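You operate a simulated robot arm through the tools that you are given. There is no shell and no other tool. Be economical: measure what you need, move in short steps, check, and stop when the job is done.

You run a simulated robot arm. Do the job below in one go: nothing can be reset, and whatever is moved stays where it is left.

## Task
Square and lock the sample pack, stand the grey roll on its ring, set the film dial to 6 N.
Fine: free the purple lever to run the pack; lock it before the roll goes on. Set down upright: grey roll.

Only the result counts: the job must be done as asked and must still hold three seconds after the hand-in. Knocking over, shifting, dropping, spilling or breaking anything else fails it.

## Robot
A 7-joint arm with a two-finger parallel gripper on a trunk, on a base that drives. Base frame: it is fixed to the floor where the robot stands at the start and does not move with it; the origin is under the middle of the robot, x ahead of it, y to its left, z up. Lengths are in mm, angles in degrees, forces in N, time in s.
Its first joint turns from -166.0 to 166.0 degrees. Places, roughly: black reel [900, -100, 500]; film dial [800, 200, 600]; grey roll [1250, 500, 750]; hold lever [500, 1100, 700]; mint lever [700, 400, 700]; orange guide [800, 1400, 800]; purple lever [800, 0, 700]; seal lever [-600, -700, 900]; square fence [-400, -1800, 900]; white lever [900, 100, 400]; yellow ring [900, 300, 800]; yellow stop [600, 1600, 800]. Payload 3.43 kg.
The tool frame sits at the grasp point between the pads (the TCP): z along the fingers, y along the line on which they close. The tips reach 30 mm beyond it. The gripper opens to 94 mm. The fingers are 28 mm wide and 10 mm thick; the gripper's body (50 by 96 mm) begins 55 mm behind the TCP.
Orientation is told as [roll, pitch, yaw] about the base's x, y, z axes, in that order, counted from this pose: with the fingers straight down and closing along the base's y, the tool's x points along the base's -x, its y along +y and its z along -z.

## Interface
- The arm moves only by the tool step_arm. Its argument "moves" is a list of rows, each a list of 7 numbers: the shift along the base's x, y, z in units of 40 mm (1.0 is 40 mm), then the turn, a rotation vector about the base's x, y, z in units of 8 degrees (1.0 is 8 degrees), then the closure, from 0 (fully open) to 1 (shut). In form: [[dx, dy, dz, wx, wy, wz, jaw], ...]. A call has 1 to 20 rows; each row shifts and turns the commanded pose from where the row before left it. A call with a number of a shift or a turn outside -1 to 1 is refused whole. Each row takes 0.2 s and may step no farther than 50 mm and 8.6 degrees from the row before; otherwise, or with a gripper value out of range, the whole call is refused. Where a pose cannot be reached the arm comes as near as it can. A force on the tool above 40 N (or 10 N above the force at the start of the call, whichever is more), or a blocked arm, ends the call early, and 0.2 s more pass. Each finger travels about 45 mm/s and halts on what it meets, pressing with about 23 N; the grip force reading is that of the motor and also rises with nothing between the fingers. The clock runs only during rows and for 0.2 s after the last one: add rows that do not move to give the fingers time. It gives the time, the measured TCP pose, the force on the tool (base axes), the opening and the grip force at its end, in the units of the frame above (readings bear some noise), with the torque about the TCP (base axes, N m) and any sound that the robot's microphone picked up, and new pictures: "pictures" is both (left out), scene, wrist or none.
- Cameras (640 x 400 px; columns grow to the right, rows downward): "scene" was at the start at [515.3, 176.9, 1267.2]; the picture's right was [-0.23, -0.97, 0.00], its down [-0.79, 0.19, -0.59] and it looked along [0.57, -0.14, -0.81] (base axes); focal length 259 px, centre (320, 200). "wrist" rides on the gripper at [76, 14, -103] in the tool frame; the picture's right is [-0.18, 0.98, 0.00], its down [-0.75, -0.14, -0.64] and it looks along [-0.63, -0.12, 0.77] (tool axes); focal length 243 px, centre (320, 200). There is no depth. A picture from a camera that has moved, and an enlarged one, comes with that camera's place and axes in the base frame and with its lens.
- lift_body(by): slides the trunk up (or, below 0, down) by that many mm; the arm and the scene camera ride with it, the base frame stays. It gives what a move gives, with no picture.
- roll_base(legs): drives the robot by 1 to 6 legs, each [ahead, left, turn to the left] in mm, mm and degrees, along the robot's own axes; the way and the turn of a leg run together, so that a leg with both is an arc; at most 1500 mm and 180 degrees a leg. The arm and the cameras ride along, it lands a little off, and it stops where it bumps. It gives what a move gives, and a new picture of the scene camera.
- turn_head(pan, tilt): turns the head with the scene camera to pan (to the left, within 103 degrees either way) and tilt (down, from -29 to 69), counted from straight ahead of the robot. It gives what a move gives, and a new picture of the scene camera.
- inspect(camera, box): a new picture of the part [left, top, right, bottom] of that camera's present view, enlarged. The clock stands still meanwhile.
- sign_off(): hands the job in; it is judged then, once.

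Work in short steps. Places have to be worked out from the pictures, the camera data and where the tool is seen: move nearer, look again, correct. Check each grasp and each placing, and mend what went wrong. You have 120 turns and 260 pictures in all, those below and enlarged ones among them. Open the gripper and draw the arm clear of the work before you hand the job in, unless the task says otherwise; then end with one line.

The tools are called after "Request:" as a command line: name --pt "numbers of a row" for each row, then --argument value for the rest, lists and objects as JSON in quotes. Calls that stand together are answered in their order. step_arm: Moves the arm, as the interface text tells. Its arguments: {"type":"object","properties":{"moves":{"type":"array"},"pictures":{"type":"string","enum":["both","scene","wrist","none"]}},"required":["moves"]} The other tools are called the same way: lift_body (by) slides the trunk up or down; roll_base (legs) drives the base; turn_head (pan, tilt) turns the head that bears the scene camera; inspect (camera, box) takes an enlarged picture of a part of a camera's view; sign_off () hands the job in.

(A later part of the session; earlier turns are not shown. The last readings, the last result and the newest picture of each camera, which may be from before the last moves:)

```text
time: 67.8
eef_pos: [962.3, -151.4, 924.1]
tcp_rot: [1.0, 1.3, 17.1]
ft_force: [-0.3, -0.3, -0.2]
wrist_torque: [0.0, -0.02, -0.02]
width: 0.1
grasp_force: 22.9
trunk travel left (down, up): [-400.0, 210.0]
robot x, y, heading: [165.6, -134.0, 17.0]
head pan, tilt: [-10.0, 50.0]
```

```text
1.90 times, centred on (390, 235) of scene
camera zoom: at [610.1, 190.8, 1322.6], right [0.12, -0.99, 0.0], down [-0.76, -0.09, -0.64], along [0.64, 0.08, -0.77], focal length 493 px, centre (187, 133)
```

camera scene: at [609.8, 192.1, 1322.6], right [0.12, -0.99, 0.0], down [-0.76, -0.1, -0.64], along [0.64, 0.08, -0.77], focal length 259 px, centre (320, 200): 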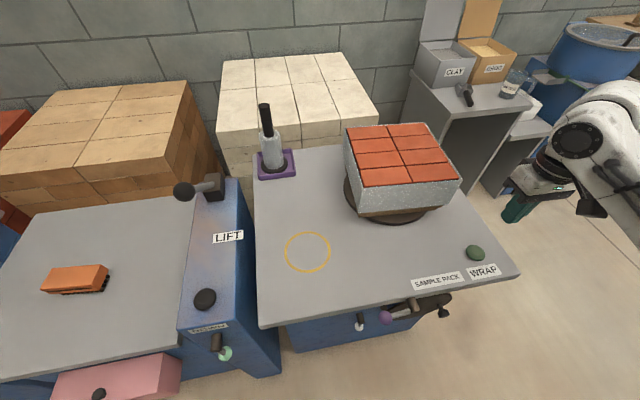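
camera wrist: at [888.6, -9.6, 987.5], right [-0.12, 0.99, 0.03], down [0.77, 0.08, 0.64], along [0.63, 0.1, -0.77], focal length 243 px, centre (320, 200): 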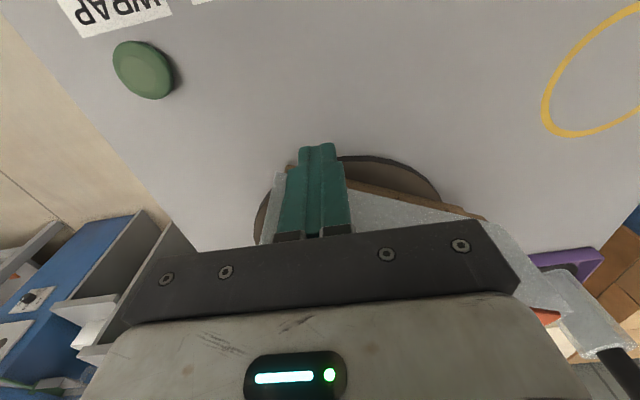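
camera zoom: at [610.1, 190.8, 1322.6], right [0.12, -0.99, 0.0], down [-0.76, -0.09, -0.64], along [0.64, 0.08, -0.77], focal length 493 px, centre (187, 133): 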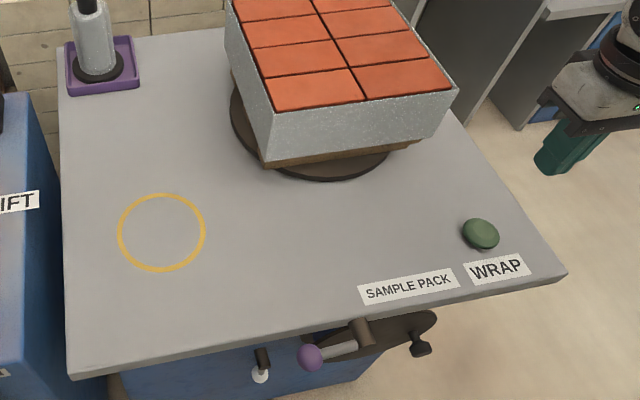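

Unloaded pack yaw ≈17.6°, bench ≈17.8–18°: square within about half a degree. Now I back off to lock the purple lever and set the dial.

Request:
step_arm --pt "0 0 1 0 0 0 1" --pt "-0.3 0 1 0 0 0 1" --pt "-0.5 0 1 0 0 0 1" --pt "-0.5 0 1 0 0 0 1" --pictures "none"

Request:
roll_base --legs '[[-330, 0, 0]]'

Request:
step_arm --pt "0 0 -0.7 0.2957 -0.9553 0 1" --pt "0 0 -0.7 0.2957 -0.9553 0 1" --pt "0 0 -0.7 0.2957 -0.9553 0 1" --pt "0 0 -0.7 0.2957 -0.9553 0 1" --pt "0 0 -0.7 0.2957 -0.9553 0 1" --pt "0 0 -0.7 0.2957 -0.9553 0 1" --pt "0 0 -0.7 0.2957 -0.9553 0 1" --pt "0 0 0 0.2957 -0.9553 0 1" --pt "0 0 0 0.2957 -0.9553 0 1" --pt "0 0 0 0.2957 -0.9553 0 1" --pt "0 0 0 0.2957 -0.9553 0 1" --pt "0 0 0 0.1 -0.32 0 1" --pictures "none"

Request:
lift_body --by -350

Request:
turn_head --pan 0 --tilt 25

```text
time: 68.8
eef_pos: [909.2, -150.5, 1085.6]
tcp_rot: [0.9, 1.3, 17.0]
ft_force: [0.1, 0.2, -0.4]
wrist_torque: [0.04, 0.0, -0.02]
width: 0.0
grasp_force: 23.3
trunk travel left (down, up): [-400.0, 210.0]
robot x, y, heading: [162.6, -132.4, 16.9]
head pan, tilt: [-10.0, 50.0]
```

```text
time: 71.0
eef_pos: [590.9, -247.2, 1084.9]
tcp_rot: [1.1, 1.3, 16.9]
ft_force: [0.0, -0.5, -0.3]
wrist_torque: [0.0, 0.02, 0.01]
width: 0.0
grasp_force: 22.7
trunk travel left (down, up): [-400.0, 210.0]
robot x, y, heading: [-153.4, -228.7, 16.8]
head pan, tilt: [-10.0, 50.0]
camera scene: at [292.7, 93.4, 1322.6], right [0.12, -0.99, 0.0], down [-0.76, -0.09, -0.64], along [0.64, 0.08, -0.77], focal length 259 px, centre (320, 200)
```

scene: 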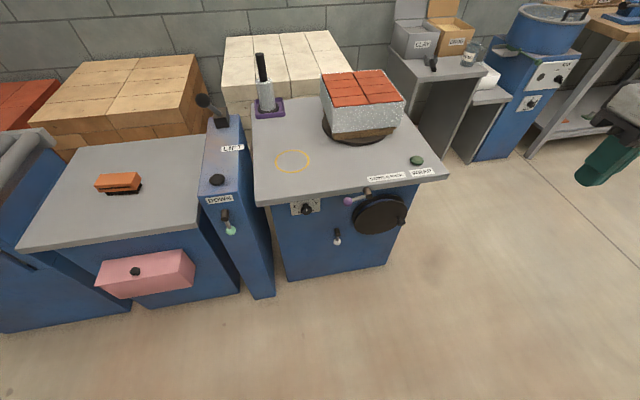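

```text
time: 73.6
eef_pos: [592.2, -248.1, 888.2]
tcp_rot: [22.9, -89.5, -4.8]
ft_force: [0.2, -0.5, 0.1]
wrist_torque: [0.0, 0.03, -0.03]
width: 0.2
grasp_force: 22.9
trunk travel left (down, up): [-400.0, 210.0]
robot x, y, heading: [-153.7, -229.3, 17.0]
head pan, tilt: [-10.0, 50.0]
```

```text
time: 77.0
eef_pos: [591.0, -247.8, 539.4]
tcp_rot: [21.3, -89.5, -3.1]
ft_force: [-0.8, -0.5, 0.2]
wrist_torque: [0.01, 0.03, 0.06]
width: 0.0
grasp_force: 23.1
trunk travel left (down, up): [-50.0, 560.0]
robot x, y, heading: [-152.2, -228.3, 16.8]
head pan, tilt: [-10.0, 50.0]
```

```text
time: 77.9
eef_pos: [591.5, -247.7, 537.8]
tcp_rot: [21.3, -89.4, -3.1]
ft_force: [-0.6, 0.2, -1.6]
wrist_torque: [0.03, 0.0, -0.03]
width: 0.2
grasp_force: 22.1
trunk travel left (down, up): [-50.0, 560.0]
robot x, y, heading: [-152.1, -232.1, 17.1]
head pan, tilt: [0.0, 25.0]
camera scene: at [304.2, 111.0, 1010.1], right [0.29, -0.96, 0.0], down [-0.41, -0.12, -0.91], along [0.87, 0.26, -0.42], focal length 259 px, centre (320, 200)
```

scene: 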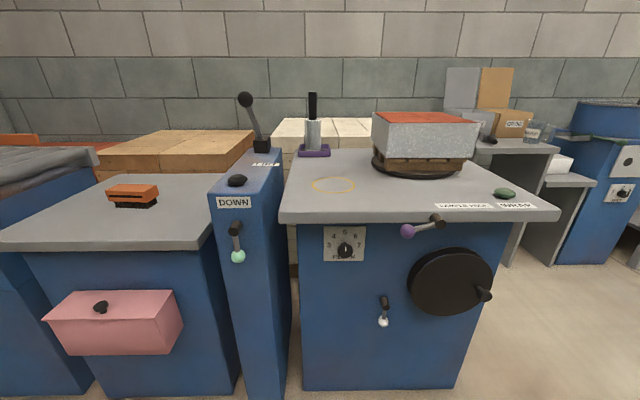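

The pack looks square from here. I move to above-left of the purple ball with closed fingers.

Request:
step_arm --pt "0.325 0.81 0.658 0 0 0 1" --pt "0.325 0.81 0.658 0 0 0 1" --pt "0.325 0.81 0.658 0 0 0 1" --pt "0.325 0.81 0.658 0 0 0 1" --pt "0.325 0.81 0.658 0 0 0 1" --pt "0.325 0.81 0.658 0 0 0 1" --pt "0.325 0.81 0.658 0 0 0 1" --pt "0.325 0.81 0.658 0 0 0 1" --pt "0.325 0.81 0.658 0 0 0 1" --pictures "both"

```text
time: 79.9
eef_pos: [710.0, 42.7, 775.8]
tcp_rot: [22.4, -89.3, -4.4]
ft_force: [-0.5, 0.0, 0.0]
wrist_torque: [-0.01, -0.01, 0.01]
width: 0.0
grasp_force: 23.4
trunk travel left (down, up): [-50.0, 560.0]
robot x, y, heading: [-150.0, -231.0, 16.7]
head pan, tilt: [0.0, 25.0]
camera scene: at [304.2, 110.9, 1010.1], right [0.29, -0.96, 0.0], down [-0.4, -0.12, -0.91], along [0.87, 0.26, -0.42], focal length 259 px, centre (320, 200)
camera wrist: at [606.1, 23.6, 701.5], right [-0.3, 0.93, 0.19], down [-0.56, -0.33, 0.76], along [0.77, 0.13, 0.62], focal length 243 px, centre (320, 200)
```

scene: 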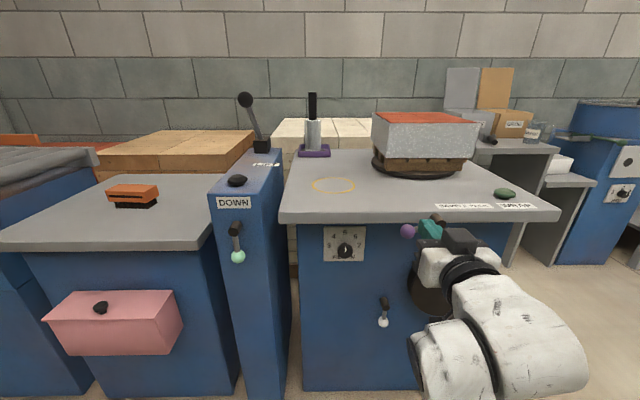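
wrist: 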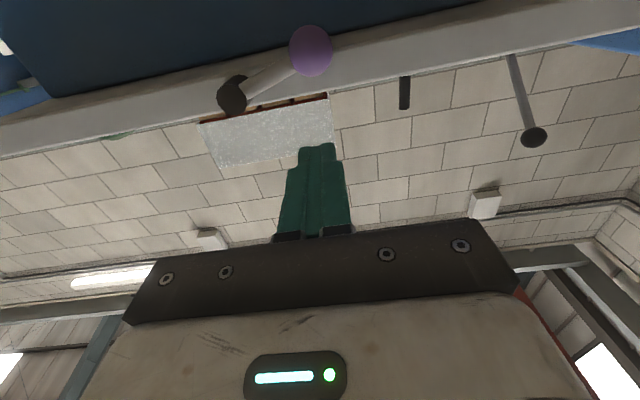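

Ball at ≈(794,73,725). I advance above it and push it down along the arc back to vertical.

Request:
step_arm --pt "0.86 0.39 0 0 0 0 1" --pt "0.86 0.27 0 0 0 0 1" --pt "0 0 -0.4 0 0 0 1" --pt "-0.01 0.03 -0.4 0 0 0 1" --pt "0 0 -0.4 0 0 0 1" --pt "0.052 -0.167 -0.4 0 0 0 1" --pt "0.06 -0.2 -0.4 0 0 0 1" --pt "0.111 -0.358 -0.25 0 0 0 1" --pt "0.104 -0.335 -0.15 0 0 0 1" --pt "0.07 -0.22 0 0 0 0 1" --pt "0.03 -0.1 0 0 0 0 1" --pt "0.03 -0.1 0 0 0 0 1" --pictures "scene"

Request:
inspect --camera "scene" --box '[380, 190, 500, 290]'

```text
time: 82.3
eef_pos: [788.6, 33.1, 679.3]
tcp_rot: [31.8, -89.5, -12.2]
ft_force: [-7.0, 3.7, 1.8]
wrist_torque: [-0.01, -0.01, -0.07]
width: 0.1
grasp_force: 22.9
trunk travel left (down, up): [-50.0, 560.0]
robot x, y, heading: [-152.5, -225.2, 17.3]
head pan, tilt: [0.0, 25.0]
stopped in row 12: the force on the tool passed its limit at 43 N (the readings are from after the stop); the commanded pose is now the measured one
camera scene: at [302.0, 113.8, 1010.1], right [0.3, -0.95, 0.0], down [-0.4, -0.13, -0.91], along [0.87, 0.27, -0.42], focal length 259 px, centre (320, 200)
```

scene: 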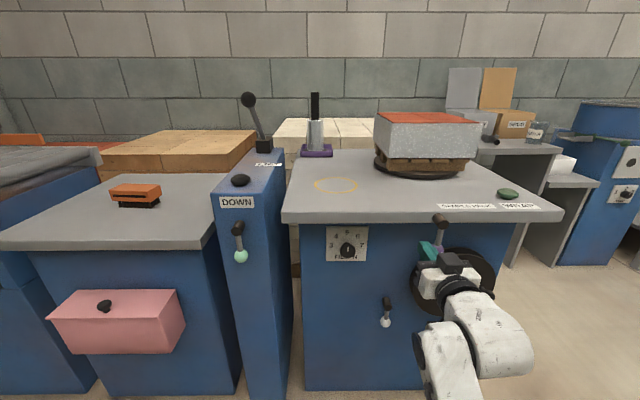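

```text
4.00 times, centred on (440, 240) of scene
camera zoom: at [302.0, 113.8, 1010.1], right [0.3, -0.95, 0.0], down [-0.4, -0.13, -0.91], along [0.87, 0.27, -0.42], focal length 1036 px, centre (-160, 40)
```

zoom: 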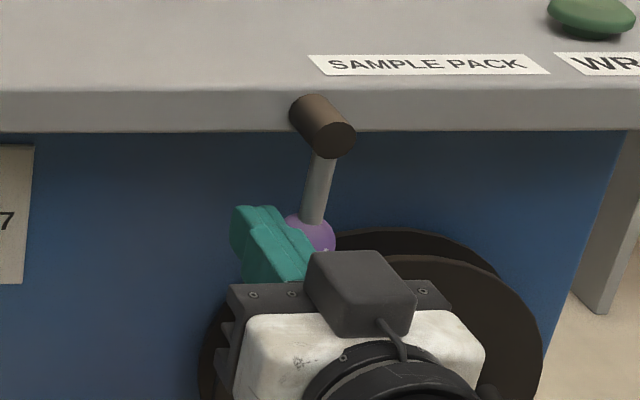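

Lever is back at its locked stop. Now I retreat and move in front of the film dial.

Request:
step_arm --pt "-0.03 0.1 0 0 0 0 1" --pt "-0.87 -0.27 0 0 0 0 1" --pt "-0.87 -0.27 0 0 0 0 0.3" --pt "-0.286 0.925 -0.294 0 0 0 0.3" --pt "-0.286 0.925 -0.294 0 0 0 0.3" --pt "-0.286 0.925 -0.294 0 0 0 0.3" --pt "-0.286 0.925 -0.294 0 0 0 0.3" --pictures "both"

Request:
inspect --camera "scene" --box '[300, 200, 480, 300]'

Request:
inspect --camera "wrist" --box '[240, 0, 440, 160]'

```text
time: 83.9
eef_pos: [673.1, 159.8, 631.7]
tcp_rot: [31.0, -89.5, -11.5]
ft_force: [0.7, -1.2, 0.0]
wrist_torque: [0.01, -0.01, 0.01]
width: 65.7
grasp_force: 0.0
trunk travel left (down, up): [-50.0, 560.0]
robot x, y, heading: [-154.2, -231.2, 17.2]
head pan, tilt: [0.0, 25.0]
camera scene: at [302.5, 113.2, 1010.1], right [0.3, -0.96, 0.0], down [-0.4, -0.13, -0.91], along [0.87, 0.27, -0.42], focal length 259 px, centre (320, 200)
camera wrist: at [569.7, 138.0, 557.0], right [-0.32, 0.93, 0.19], down [-0.55, -0.35, 0.76], along [0.77, 0.14, 0.62], focal length 243 px, centre (320, 200)
```

scene: 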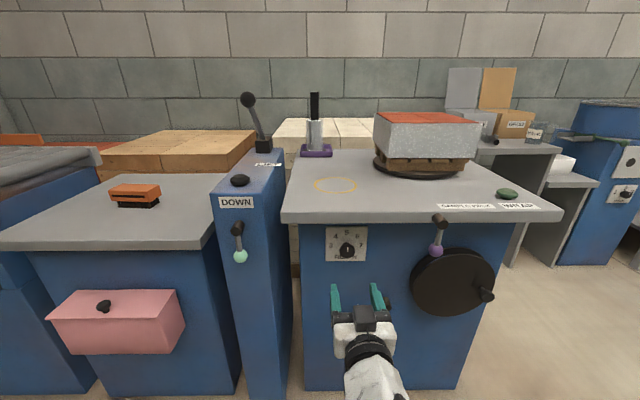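
wrist: 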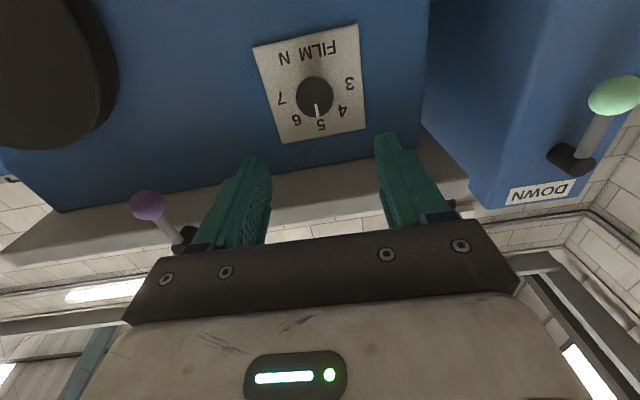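

```text
3.56 times, centred on (390, 250) of scene
camera zoom: at [302.5, 113.2, 1010.1], right [0.3, -0.96, 0.0], down [-0.4, -0.13, -0.91], along [0.87, 0.27, -0.42], focal length 921 px, centre (71, 22)
```

zoom: 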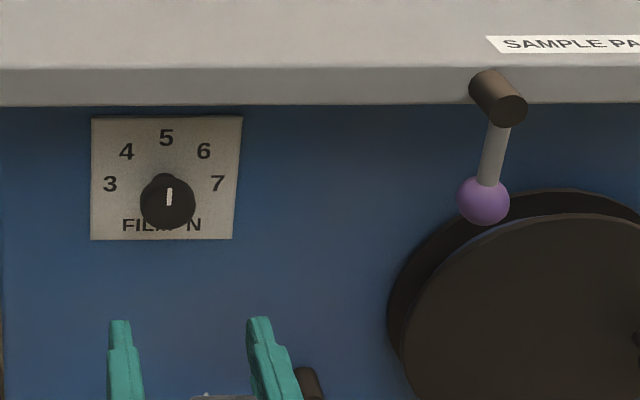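

```text
2.50 times, centred on (340, 80) of wrist
camera zoom: at [569.7, 138.0, 557.0], right [-0.32, 0.93, 0.19], down [-0.55, -0.35, 0.76], along [0.77, 0.14, 0.62], focal length 606 px, centre (270, 500)
```

zoom: 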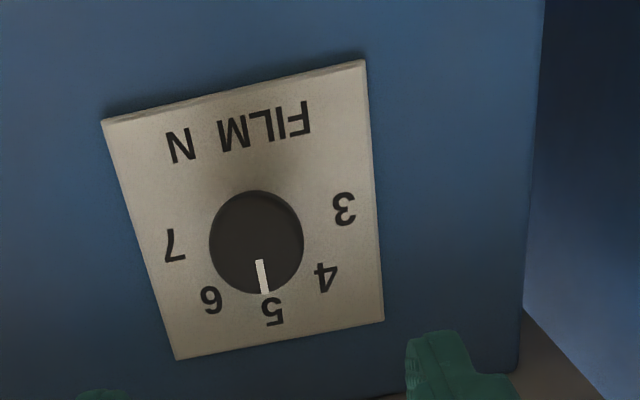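

Dial knob front is at ≈(825,205,631), 39 mm wide, pointing at 5; marks are 45° apart so 6 is +45° clockwise. I advance, aligned, and grip.

Request:
step_arm --pt "0.863 0.256 0 0 0 -0.2 0.3" --pt "0.863 0.256 0 0 0 0 0.3" --pt "0.863 0.256 0 0 0 0 0.3" --pictures "wrist"

```text
time: 84.7
eef_pos: [777.6, 191.5, 633.4]
tcp_rot: [28.6, -89.4, -10.5]
ft_force: [-0.9, -0.5, 0.6]
wrist_torque: [-0.02, -0.02, 0.0]
width: 65.9
grasp_force: 0.0
trunk travel left (down, up): [-50.0, 560.0]
robot x, y, heading: [-152.3, -232.9, 17.1]
head pan, tilt: [0.0, 25.0]
camera wrist: at [674.4, 173.0, 557.6], right [-0.3, 0.94, 0.19], down [-0.56, -0.33, 0.76], along [0.77, 0.12, 0.62], focal length 243 px, centre (320, 200)
```

wrist: 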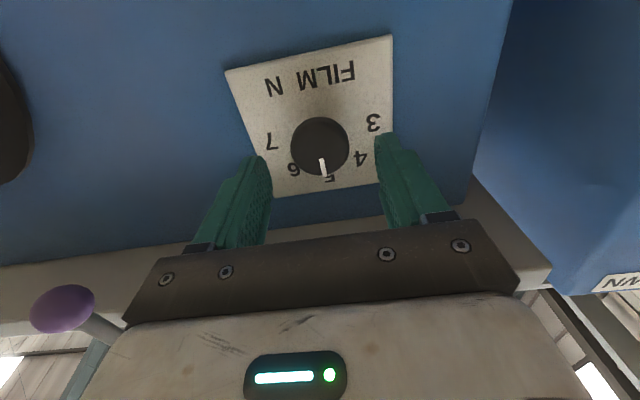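

Well centred. Advance the last 35 mm and close.

Request:
step_arm --pt "0.86 0.26 -0.02 0 0 0 0.3" --pt "0 0 0 0 0 0 0.7" --pt "0 0 0 0 0 0 0.7" --pt "0 0 0 0 0 0 0.7" --pt "0 0 0 0 0 0 0.7" --pictures "wrist"

```text
time: 85.3
eef_pos: [809.1, 203.5, 631.1]
tcp_rot: [14.8, -89.5, 3.1]
ft_force: [-9.8, -4.8, -0.4]
wrist_torque: [-0.06, 0.03, -0.01]
width: 37.8
grasp_force: 8.4
trunk travel left (down, up): [-50.0, 560.0]
robot x, y, heading: [-154.1, -232.4, 17.4]
head pan, tilt: [0.0, 25.0]
stopped in row 3: the force on the tool passed its limit at 43 N (the readings are from after the stop); the commanded pose is now the measured one
camera wrist: at [706.8, 183.6, 554.9], right [-0.3, 0.94, 0.19], down [-0.56, -0.33, 0.76], along [0.77, 0.12, 0.62], focal length 243 px, centre (320, 200)
```

wrist: 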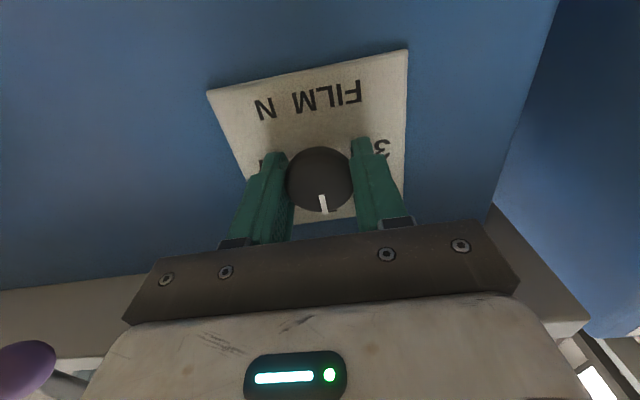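

A force spike while closing, tips likely touching the plate. I ease back 4 mm and finish the grip, then turn a first 16° clockwise.

Request:
step_arm --pt "-0.095 -0.03 0 0 0 0 0.6" --pt "0 0 0 0 0 0 0.75" --pt "0 0 0 0 0 0 0.75" --pt "0 0 0 0.9553 0.2957 0 0.75" --pt "0 0 0 0.9553 0.2957 0 0.75" --pictures "wrist"

```text
time: 86.5
eef_pos: [806.3, 201.9, 632.2]
tcp_rot: [89.1, -73.7, -71.2]
ft_force: [11.0, 5.5, 2.9]
wrist_torque: [-0.16, 0.54, -0.04]
width: 37.5
grasp_force: 45.5
trunk travel left (down, up): [-50.0, 560.0]
robot x, y, heading: [-152.8, -231.3, 16.9]
head pan, tilt: [0.0, 25.0]
camera wrist: at [697.7, 201.9, 562.3], right [-0.27, 0.85, 0.45], down [-0.5, -0.53, 0.69], along [0.82, -0.04, 0.57], focal length 243 px, centre (320, 200)
```

wrist: 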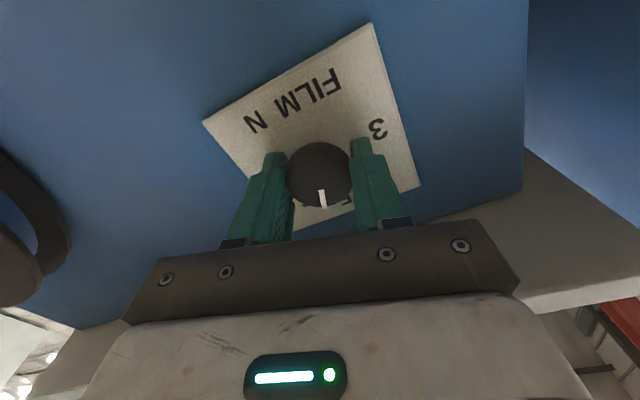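

The knob turns with the gripper toward 6. I turn a further 29°.

Request:
step_arm --pt "0 0 0 0.9553 0.2957 0 0.75" --pt "0 0 0 0.9553 0.2957 0 0.75" --pt "0 0 0 0.9553 0.2957 0 0.75" --pt "0 0 0 0.597 0.185 0 0.75" --pt "0 0 0 0 0 0 0.75" --pictures "wrist"

Request:
inspect --camera "scene" --box '[300, 200, 420, 290]'

```text
time: 87.7
eef_pos: [807.4, 201.3, 629.4]
tcp_rot: [90.2, -44.7, -72.2]
ft_force: [9.6, 3.8, 2.4]
wrist_torque: [0.01, -0.04, 0.01]
width: 37.6
grasp_force: 44.6
trunk travel left (down, up): [-50.0, 560.0]
robot x, y, heading: [-152.8, -232.2, 17.0]
head pan, tilt: [0.0, 25.0]
camera wrist: at [689.1, 229.3, 586.9], right [-0.17, 0.53, 0.83], down [-0.42, -0.8, 0.43], along [0.89, -0.27, 0.36], focal length 243 px, centre (320, 200)
```

wrist: 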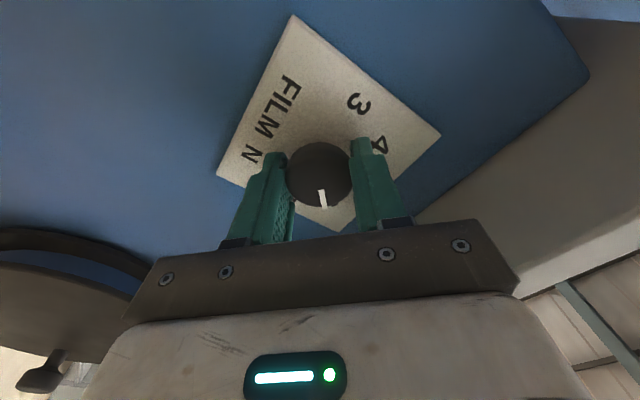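

```text
4.44 times, centred on (360, 245) of scene
camera zoom: at [301.6, 113.2, 1010.0], right [0.3, -0.96, 0.0], down [-0.4, -0.13, -0.91], along [0.87, 0.27, -0.42], focal length 1151 px, centre (142, 0)
```

zoom: 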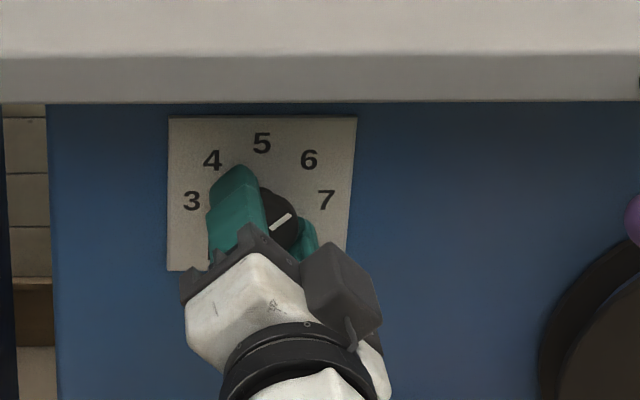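

The pointer reads ≈44–45° → 6. I release, back off along the axis and verify.

Request:
step_arm --pt "0 0 0 0 0 0 0.3" --pt "0 0 0 0 0 0 0.3" --pt "-0.955 -0.296 0 0 0 0 0.3" --pt "-0.955 -0.296 0 0 0 0 0.3" --pt "-0.955 -0.296 0 0 0 0 0.3" --pt "-0.955 -0.296 0 -0.9553 -0.2957 0 0.3" --pt "-0.955 -0.296 0 -0.9553 -0.2957 0 0.3" --pt "-0.955 -0.296 0 -0.9553 -0.2957 0 0.3" --pt "-0.5 -0.15 0 -0.9553 -0.2957 0 0.3" --pt "0 0 0 -0.9553 -0.2957 0 0.3" --pt "0 0 0 -0.597 -0.185 0 0.3" --pictures "none"

Request:
inspect --camera "scene" --box '[300, 200, 420, 290]'

Request:
inspect --camera "wrist" --box '[200, 0, 440, 160]'

Request:
inspect --camera "scene" --box '[270, 80, 570, 260]'

```text
time: 90.1
eef_pos: [555.7, 124.7, 630.6]
tcp_rot: [9.0, -89.4, 8.8]
ft_force: [-0.1, -0.4, -0.2]
wrist_torque: [0.03, -0.02, 0.0]
width: 65.6
grasp_force: 0.1
trunk travel left (down, up): [-50.0, 560.0]
robot x, y, heading: [-150.9, -232.4, 17.1]
head pan, tilt: [0.0, 25.0]
```

```text
4.44 times, centred on (360, 245) of scene
camera zoom: at [301.5, 113.2, 1010.1], right [0.3, -0.96, 0.0], down [-0.4, -0.13, -0.91], along [0.87, 0.27, -0.42], focal length 1151 px, centre (142, 0)
```

zoom: 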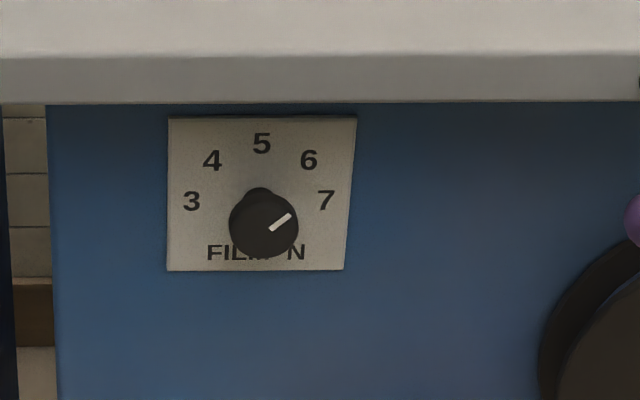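

```text
2.50 times, centred on (320, 80) of wrist
camera zoom: at [453.8, 105.0, 555.4], right [-0.3, 0.94, 0.19], down [-0.56, -0.33, 0.76], along [0.77, 0.12, 0.62], focal length 606 px, centre (320, 500)
```

zoom: 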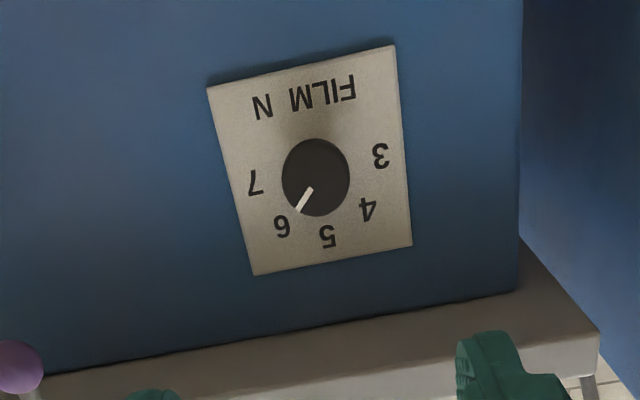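

```text
2.13 times, centred on (420, 170) of scene
camera zoom: at [301.5, 113.2, 1010.1], right [0.3, -0.96, 0.0], down [-0.4, -0.13, -0.91], along [0.87, 0.27, -0.42], focal length 552 px, centre (107, 264)
```

zoom: 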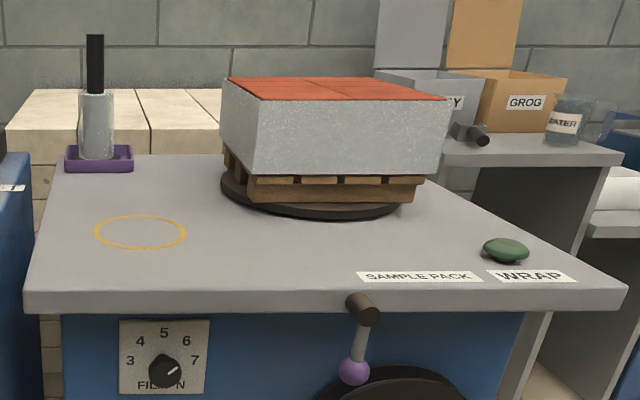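

Dial reads 6, pack square, lever locked. Roll is at ≈(1189,407), core top z≈976, core ⌀≈28 mm; ring at ≈(914,260). I raise the trunk, turn the tool down and drive closer.

Request:
lift_body --by 450

Request:
step_arm --pt "0.15 -0.48 0 -0.2957 0.9553 0 0.2" --pt "0.15 -0.48 0 -0.2957 0.9553 0 0.2" --pt "0.15 -0.48 0 -0.2957 0.9553 0 0.2" --pt "0.15 -0.48 0 -0.2957 0.9553 0 0.2" --pt "0.15 -0.48 0 -0.2957 0.9553 0 0.2" --pt "0 0 0 -0.2957 0.9553 0 0.2" --pt "0 0 0 -0.2957 0.9553 0 0.2" --pt "0 0 0 -0.2957 0.9553 0 0.2" --pt "0 0 0 -0.2957 0.9553 0 0.2" --pt "0 0 0 -0.2957 0.9553 0 0.2" --pt "0 0 0 -0.2957 0.9553 0 0.2" --pt "0 0 0 -0.05 0.17 0 0.2" --pictures "none"

Request:
roll_base --legs '[[0, 200, 0], [300, 0, 0]]'

```text
refused: 450 is not a number from -400 to 400
```

```text
time: 92.7
eef_pos: [596.8, 25.1, 643.6]
tcp_rot: [-0.3, -12.2, 17.0]
ft_force: [-0.1, -1.3, 0.1]
wrist_torque: [0.0, -0.01, 0.0]
width: 75.4
grasp_force: 0.0
out of reach, approached as far as the arm can: row 7, 8
trunk travel left (down, up): [-50.0, 560.0]
robot x, y, heading: [-154.2, -232.4, 17.4]
head pan, tilt: [0.0, 25.0]
```

```text
time: 95.5
eef_pos: [717.4, 275.0, 641.9]
tcp_rot: [-0.2, -10.6, 16.5]
ft_force: [-4.9, -0.2, 0.5]
wrist_torque: [0.07, -0.35, 0.09]
width: 75.4
grasp_force: 0.1
trunk travel left (down, up): [-50.0, 560.0]
robot x, y, heading: [-22.6, 23.3, 17.3]
head pan, tilt: [0.0, 25.0]
stopped in leg 2: the force on the tool passed its limit at 227 N (the readings are from after the stop); the commanded pose is now the measured one
camera scene: at [432.4, 365.5, 1010.0], right [0.3, -0.95, 0.0], down [-0.4, -0.13, -0.91], along [0.87, 0.27, -0.42], focal length 259 px, centre (320, 200)
```

scene: 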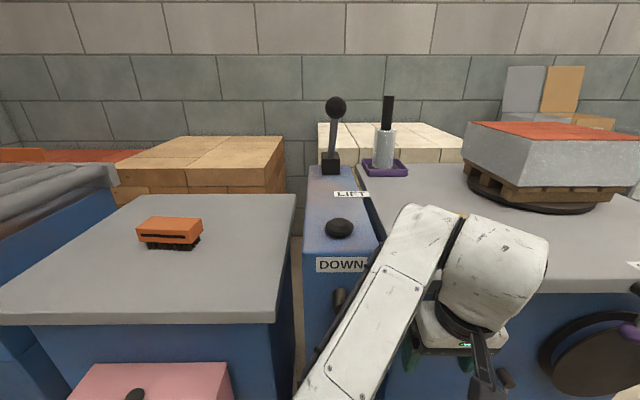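

The lift was refused (limit 400) and the low arm bumped the bench front. I back off straight and check what it touched.

Request:
roll_base --legs '[[-170, 0, 0]]'

Request:
inspect --camera "scene" --box '[240, 100, 560, 300]'

Request:
inspect --camera "wrist" --box '[0, 0, 640, 400]'

```text
time: 97.0
eef_pos: [554.5, 224.3, 641.5]
tcp_rot: [-0.1, -10.6, 16.7]
ft_force: [-0.5, 0.0, 0.4]
wrist_torque: [-0.01, -0.04, 0.03]
width: 75.4
grasp_force: 0.1
trunk travel left (down, up): [-50.0, 560.0]
robot x, y, heading: [-184.6, -24.3, 17.3]
head pan, tilt: [0.0, 25.0]
camera scene: at [269.5, 315.4, 1010.1], right [0.3, -0.95, 0.0], down [-0.4, -0.13, -0.91], along [0.86, 0.27, -0.42], focal length 259 px, centre (320, 200)
```

scene: 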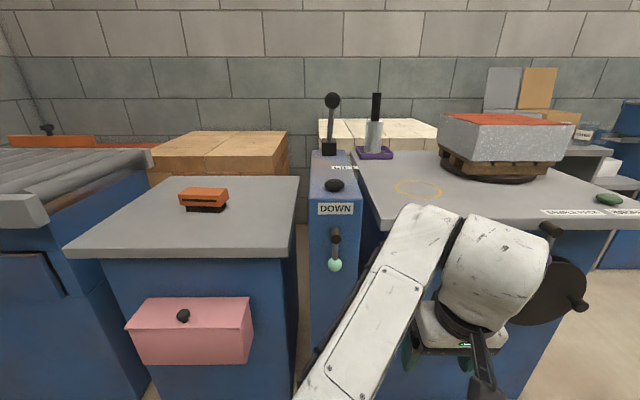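

```text
2.00 times, centred on (400, 200) of scene
camera zoom: at [269.5, 315.4, 1010.1], right [0.3, -0.95, 0.0], down [-0.4, -0.13, -0.91], along [0.86, 0.27, -0.42], focal length 518 px, centre (160, 200)
```

zoom: 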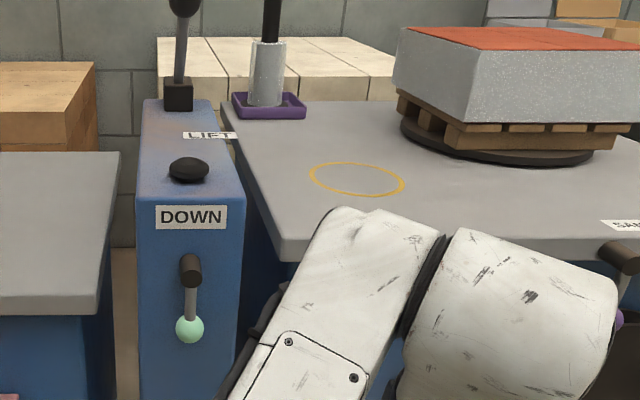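

```text
1.00 times, centred on (320, 200) of wrist (not enlarged: the box is as wide or as high as the picture)
camera zoom: at [460.1, 209.3, 728.9], right [-0.11, 0.99, 0.03], down [0.64, 0.05, 0.77], along [0.76, 0.1, -0.64], focal length 243 px, centre (320, 200)
```

zoom: 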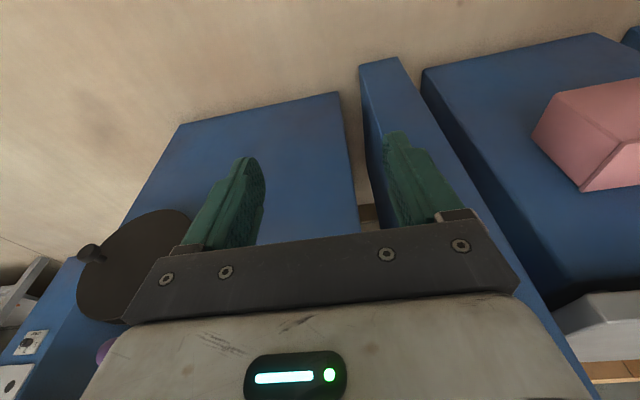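

Nothing appears displaced. Now lift the trunk 400 and check before moving.

Request:
lift_body --by 400

Request:
step_arm --pt "0 0 0.5 0 0 0 0.2" --pt "0 0 0.5 -0.2957 0.9553 0 0.2" --pt "0 0 0 -0.1 0.33 0 0.2" --pictures "both"

```text
time: 100.8
eef_pos: [555.6, 225.0, 1041.3]
tcp_rot: [-0.2, -10.6, 16.8]
ft_force: [0.8, -0.4, 0.2]
wrist_torque: [0.01, -0.01, 0.0]
width: 75.6
grasp_force: 0.2
trunk travel left (down, up): [-450.0, 160.0]
robot x, y, heading: [-185.1, -24.8, 17.4]
head pan, tilt: [0.0, 25.0]
```

```text
time: 101.6
eef_pos: [554.6, 223.3, 1082.1]
tcp_rot: [-0.3, 0.2, 16.9]
ft_force: [0.2, -0.3, 0.0]
wrist_torque: [0.03, -0.03, 0.0]
width: 75.5
grasp_force: 0.0
trunk travel left (down, up): [-450.0, 160.0]
robot x, y, heading: [-187.0, -31.3, 17.5]
head pan, tilt: [0.0, 25.0]
camera scene: at [269.5, 315.5, 1410.1], right [0.3, -0.95, 0.0], down [-0.4, -0.13, -0.91], along [0.86, 0.27, -0.42], focal length 259 px, centre (320, 200)
camera wrist: at [477.2, 214.4, 1185.2], right [-0.11, 0.99, -0.01], down [0.76, 0.09, 0.64], along [0.64, 0.06, -0.77], focal length 243 px, centre (320, 200)
```

scene: 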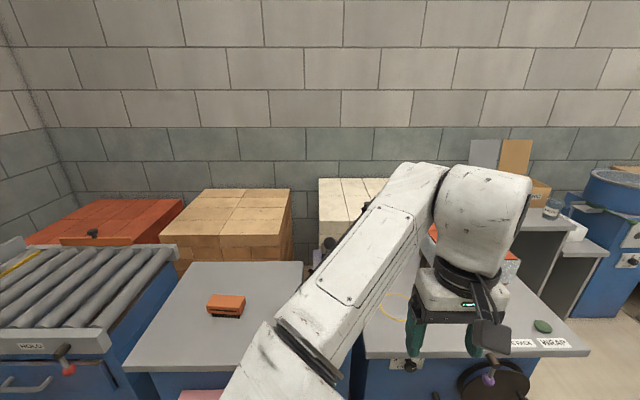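
wrist: 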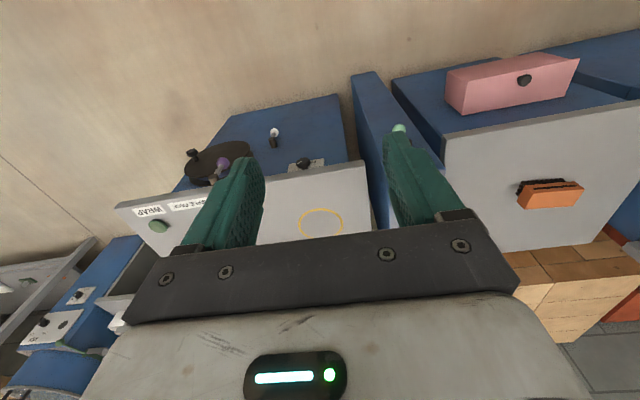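

All fine. I drive forward 450 mm with the arm high.

Request:
roll_base --legs '[[450, 0, 0]]'

Request:
turn_head --pan -5 --tilt 45

Request:
inspect --camera "wrist" --box '[0, 0, 640, 400]'

```text
time: 104.3
eef_pos: [985.2, 355.2, 1082.3]
tcp_rot: [-0.2, 0.2, 16.4]
ft_force: [0.2, -0.5, -0.6]
wrist_torque: [0.02, 0.01, -0.03]
width: 75.2
grasp_force: 0.0
trunk travel left (down, up): [-450.0, 160.0]
robot x, y, heading: [244.8, 105.3, 17.0]
head pan, tilt: [0.0, 25.0]
camera scene: at [699.9, 447.6, 1410.1], right [0.3, -0.96, 0.0], down [-0.4, -0.12, -0.91], along [0.87, 0.27, -0.42], focal length 259 px, centre (320, 200)
```

scene: 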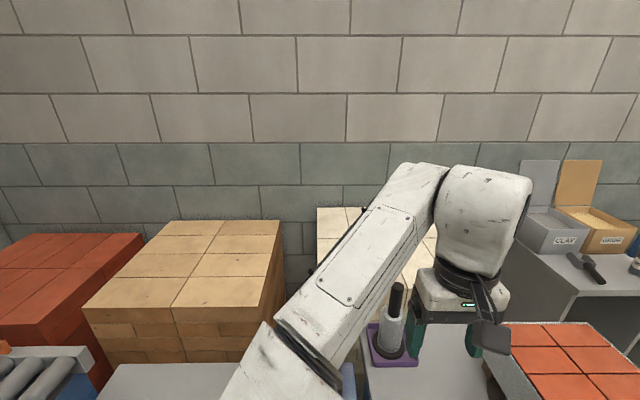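

```text
time: 105.1
eef_pos: [984.7, 354.8, 1083.1]
tcp_rot: [-0.1, 0.1, 16.5]
ft_force: [-0.1, -0.1, -0.1]
wrist_torque: [-0.01, 0.01, 0.0]
width: 75.2
grasp_force: 0.1
trunk travel left (down, up): [-450.0, 160.0]
robot x, y, heading: [244.0, 103.3, 17.3]
head pan, tilt: [-5.0, 45.0]
camera scene: at [691.5, 437.6, 1379.6], right [0.21, -0.98, 0.0], down [-0.69, -0.15, -0.71], along [0.69, 0.15, -0.71], focal length 259 px, centre (320, 200)
```

scene: 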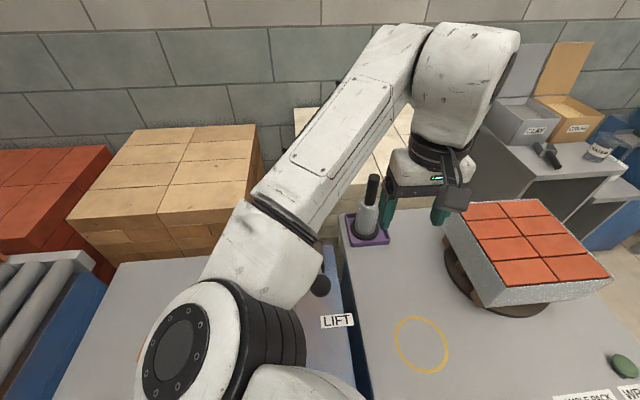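

```text
1.00 times, centred on (320, 200) of wrist (not enlarged: the box is as wide or as high as the picture)
camera zoom: at [907.2, 345.9, 1184.9], right [-0.1, 0.99, 0.0], down [0.76, 0.08, 0.64], along [0.64, 0.06, -0.77], focal length 243 px, centre (320, 200)
```

zoom: 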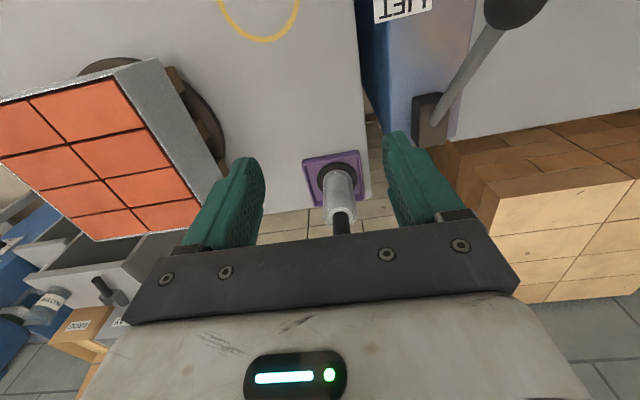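

Roll axis ≈(1186,407) is ~990 mm from the robot axis; I drive 85 mm further, which still leaves over 400 mm to the bench.

Request:
roll_base --legs '[[85, 0, 0]]'

Request:
step_arm --pt "0.9 0.15 0.1 0 0 0 0.2" --pt "0.7 0.15 0 0 0 0 0.2" --pictures "both"

```text
time: 106.2
eef_pos: [1066.0, 381.0, 1082.9]
tcp_rot: [-0.2, 0.1, 16.6]
ft_force: [0.5, -0.7, 0.3]
wrist_torque: [-0.01, 0.01, 0.02]
width: 75.3
grasp_force: 0.0
trunk travel left (down, up): [-450.0, 160.0]
robot x, y, heading: [326.4, 130.4, 17.1]
head pan, tilt: [-5.0, 45.0]
camera scene: at [772.8, 462.8, 1379.6], right [0.21, -0.98, 0.0], down [-0.69, -0.15, -0.71], along [0.69, 0.15, -0.71], focal length 259 px, centre (320, 200)
```

scene: 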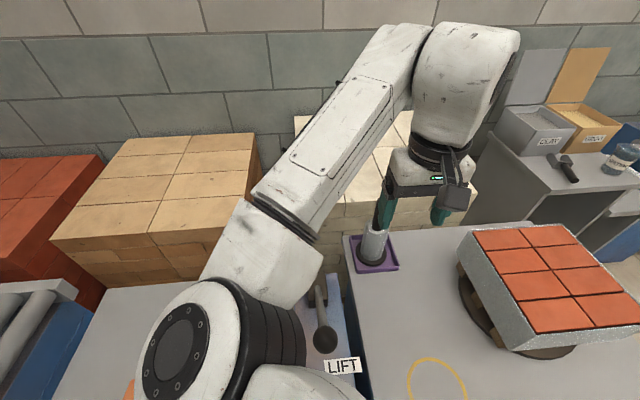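

```text
time: 106.8
eef_pos: [1131.0, 392.4, 1085.8]
tcp_rot: [-0.3, 0.3, 16.5]
ft_force: [-0.1, 0.7, 1.3]
wrist_torque: [0.0, 0.02, -0.01]
width: 75.3
grasp_force: 0.1
trunk travel left (down, up): [-450.0, 160.0]
robot x, y, heading: [326.1, 126.2, 17.2]
head pan, tilt: [-5.0, 45.0]
camera scene: at [772.9, 462.9, 1379.5], right [0.21, -0.98, 0.0], down [-0.69, -0.15, -0.71], along [0.69, 0.15, -0.71], focal length 259 px, centre (320, 200)
camera wrist: at [1053.2, 383.6, 1189.0], right [-0.1, 0.99, -0.01], down [0.76, 0.08, 0.64], along [0.64, 0.06, -0.77], focal length 243 px, centre (320, 200)
```

scene: 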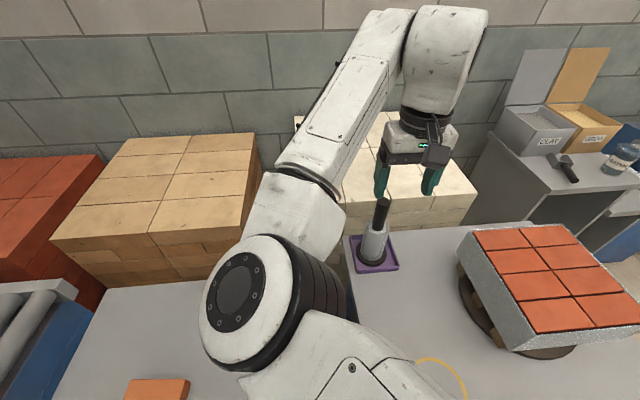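
wrist: 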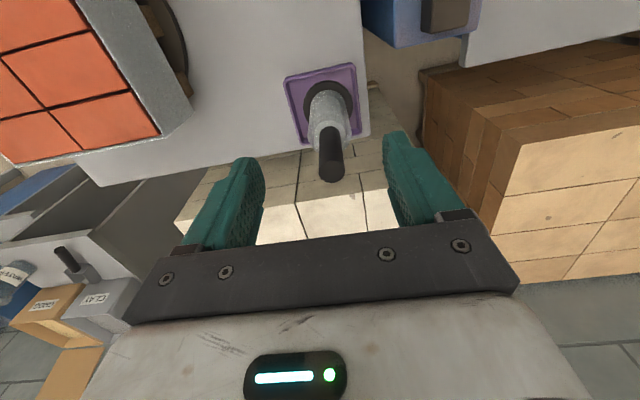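

Core top estimated at (1188.5, 409, 976). I move above it and check alignment.

Request:
step_arm --pt "0.72 0.21 0 0 0 0 0.2" --pt "0.72 0.21 0 0 0 0 0.3" --pt "0 0 -0.5 0 0 0 0.3" --pictures "both"

```text
time: 107.6
eef_pos: [1188.9, 408.7, 1066.9]
tcp_rot: [-0.2, 0.0, 16.5]
ft_force: [-0.8, 0.5, -0.2]
wrist_torque: [0.04, -0.03, 0.0]
width: 65.4
grasp_force: 0.0
trunk travel left (down, up): [-450.0, 160.0]
robot x, y, heading: [327.0, 132.2, 16.8]
head pan, tilt: [-5.0, 45.0]
camera scene: at [773.0, 462.8, 1379.5], right [0.21, -0.98, 0.0], down [-0.69, -0.15, -0.71], along [0.69, 0.15, -0.71], focal length 259 px, centre (320, 200)
camera wrist: at [1111.4, 399.9, 1168.9], right [-0.1, 0.99, 0.0], down [0.76, 0.08, 0.64], along [0.64, 0.06, -0.77], focal length 243 px, centre (320, 200)
```

scene: 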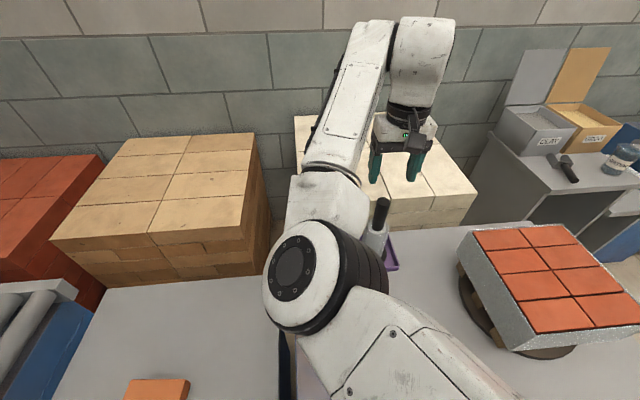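
wrist: 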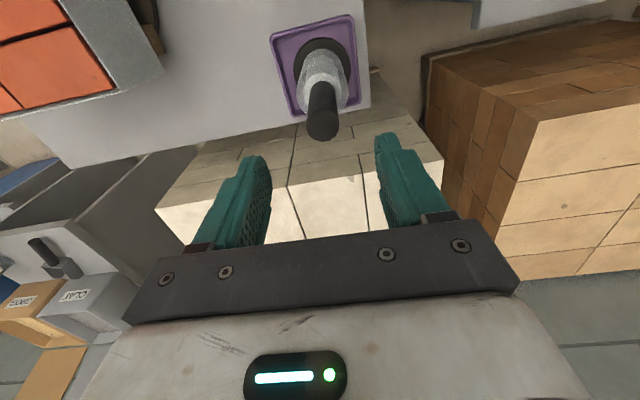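

I zoom the wrist view to refine the core's position; I also note the elbow is near the LIFT lever, so I'll raise the trunk while descending.

Request:
inspect --camera "wrist" --box '[240, 0, 400, 160]'

Request:
lift_body --by 150

Request:
turn_head --pan 15 --tilt 45

```text
2.50 times, centred on (320, 80) of wrist
camera zoom: at [1111.4, 399.9, 1168.9], right [-0.1, 0.99, 0.0], down [0.76, 0.08, 0.64], along [0.64, 0.06, -0.77], focal length 606 px, centre (320, 500)
```

zoom: 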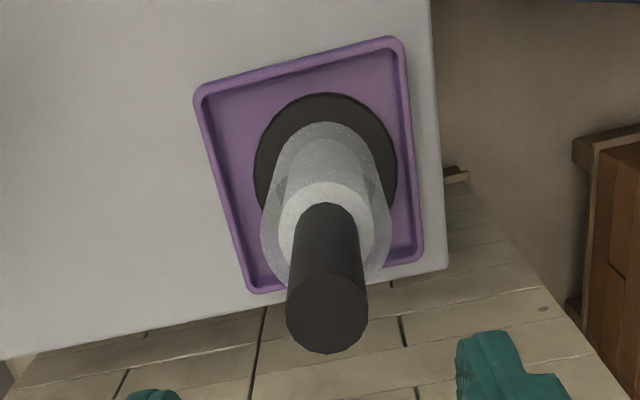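

```text
time: 109.4
eef_pos: [1188.5, 408.6, 1215.8]
tcp_rot: [-0.2, 0.2, 16.5]
ft_force: [0.2, -1.2, 0.1]
wrist_torque: [0.04, 0.01, -0.01]
width: 65.6
grasp_force: 0.0
trunk travel left (down, up): [-600.0, 10.0]
robot x, y, heading: [329.4, 131.4, 17.1]
head pan, tilt: [-5.0, 45.0]
```

```text
time: 110.2
eef_pos: [1189.7, 408.4, 1216.0]
tcp_rot: [-0.1, 0.2, 16.6]
ft_force: [-0.5, -0.4, -0.2]
wrist_torque: [0.0, 0.0, 0.01]
width: 65.9
grasp_force: 0.1
trunk travel left (down, up): [-600.0, 10.0]
robot x, y, heading: [325.9, 129.9, 17.1]
head pan, tilt: [15.0, 45.0]
camera scene: at [762.5, 488.9, 1529.5], right [0.53, -0.85, 0.0], down [-0.6, -0.38, -0.71], along [0.6, 0.38, -0.71], focal length 259 px, centre (320, 200)
```

scene: 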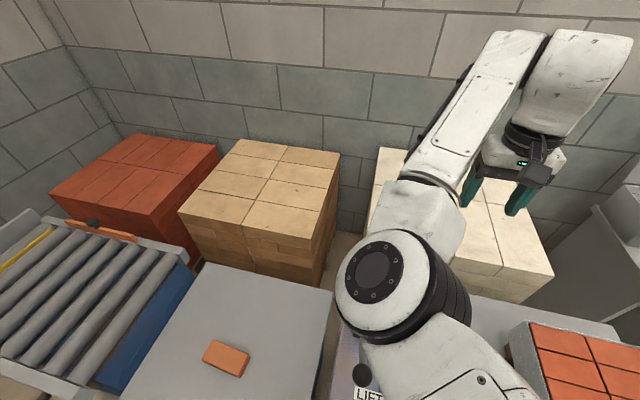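

Core axis at (1190,410), TCP at (1189,408). I descend partway with the trunk up, checking the elbow.

Request:
step_arm --pt "0.02 0.04 -1 0 0 0 0.3" --pt "0 0 -1 0 0 0 0.3" --pt "0 0 -1 0 0 0 0.3" --pt "0 0 -0.8 0 0 0 0.3" --pictures "both"

```text
time: 111.2
eef_pos: [1189.0, 410.2, 1063.3]
tcp_rot: [-0.2, 0.2, 16.7]
ft_force: [0.4, 0.6, 0.9]
wrist_torque: [-0.02, 0.02, -0.01]
width: 65.8
grasp_force: 0.1
trunk travel left (down, up): [-600.0, 10.0]
robot x, y, heading: [326.3, 130.3, 17.2]
head pan, tilt: [15.0, 45.0]
camera scene: at [762.4, 489.0, 1529.6], right [0.53, -0.85, 0.0], down [-0.6, -0.38, -0.71], along [0.6, 0.38, -0.71], focal length 259 px, centre (320, 200)
camera wrist: at [1111.6, 401.6, 1166.4], right [-0.1, 0.99, 0.0], down [0.76, 0.08, 0.64], along [0.64, 0.06, -0.77], focal length 243 px, centre (320, 200)
```

scene: 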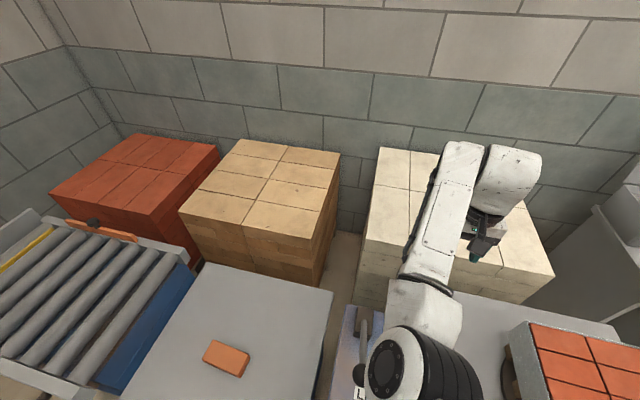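
wrist: 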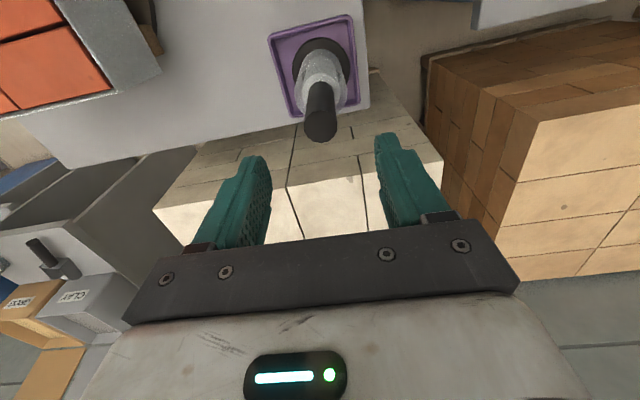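

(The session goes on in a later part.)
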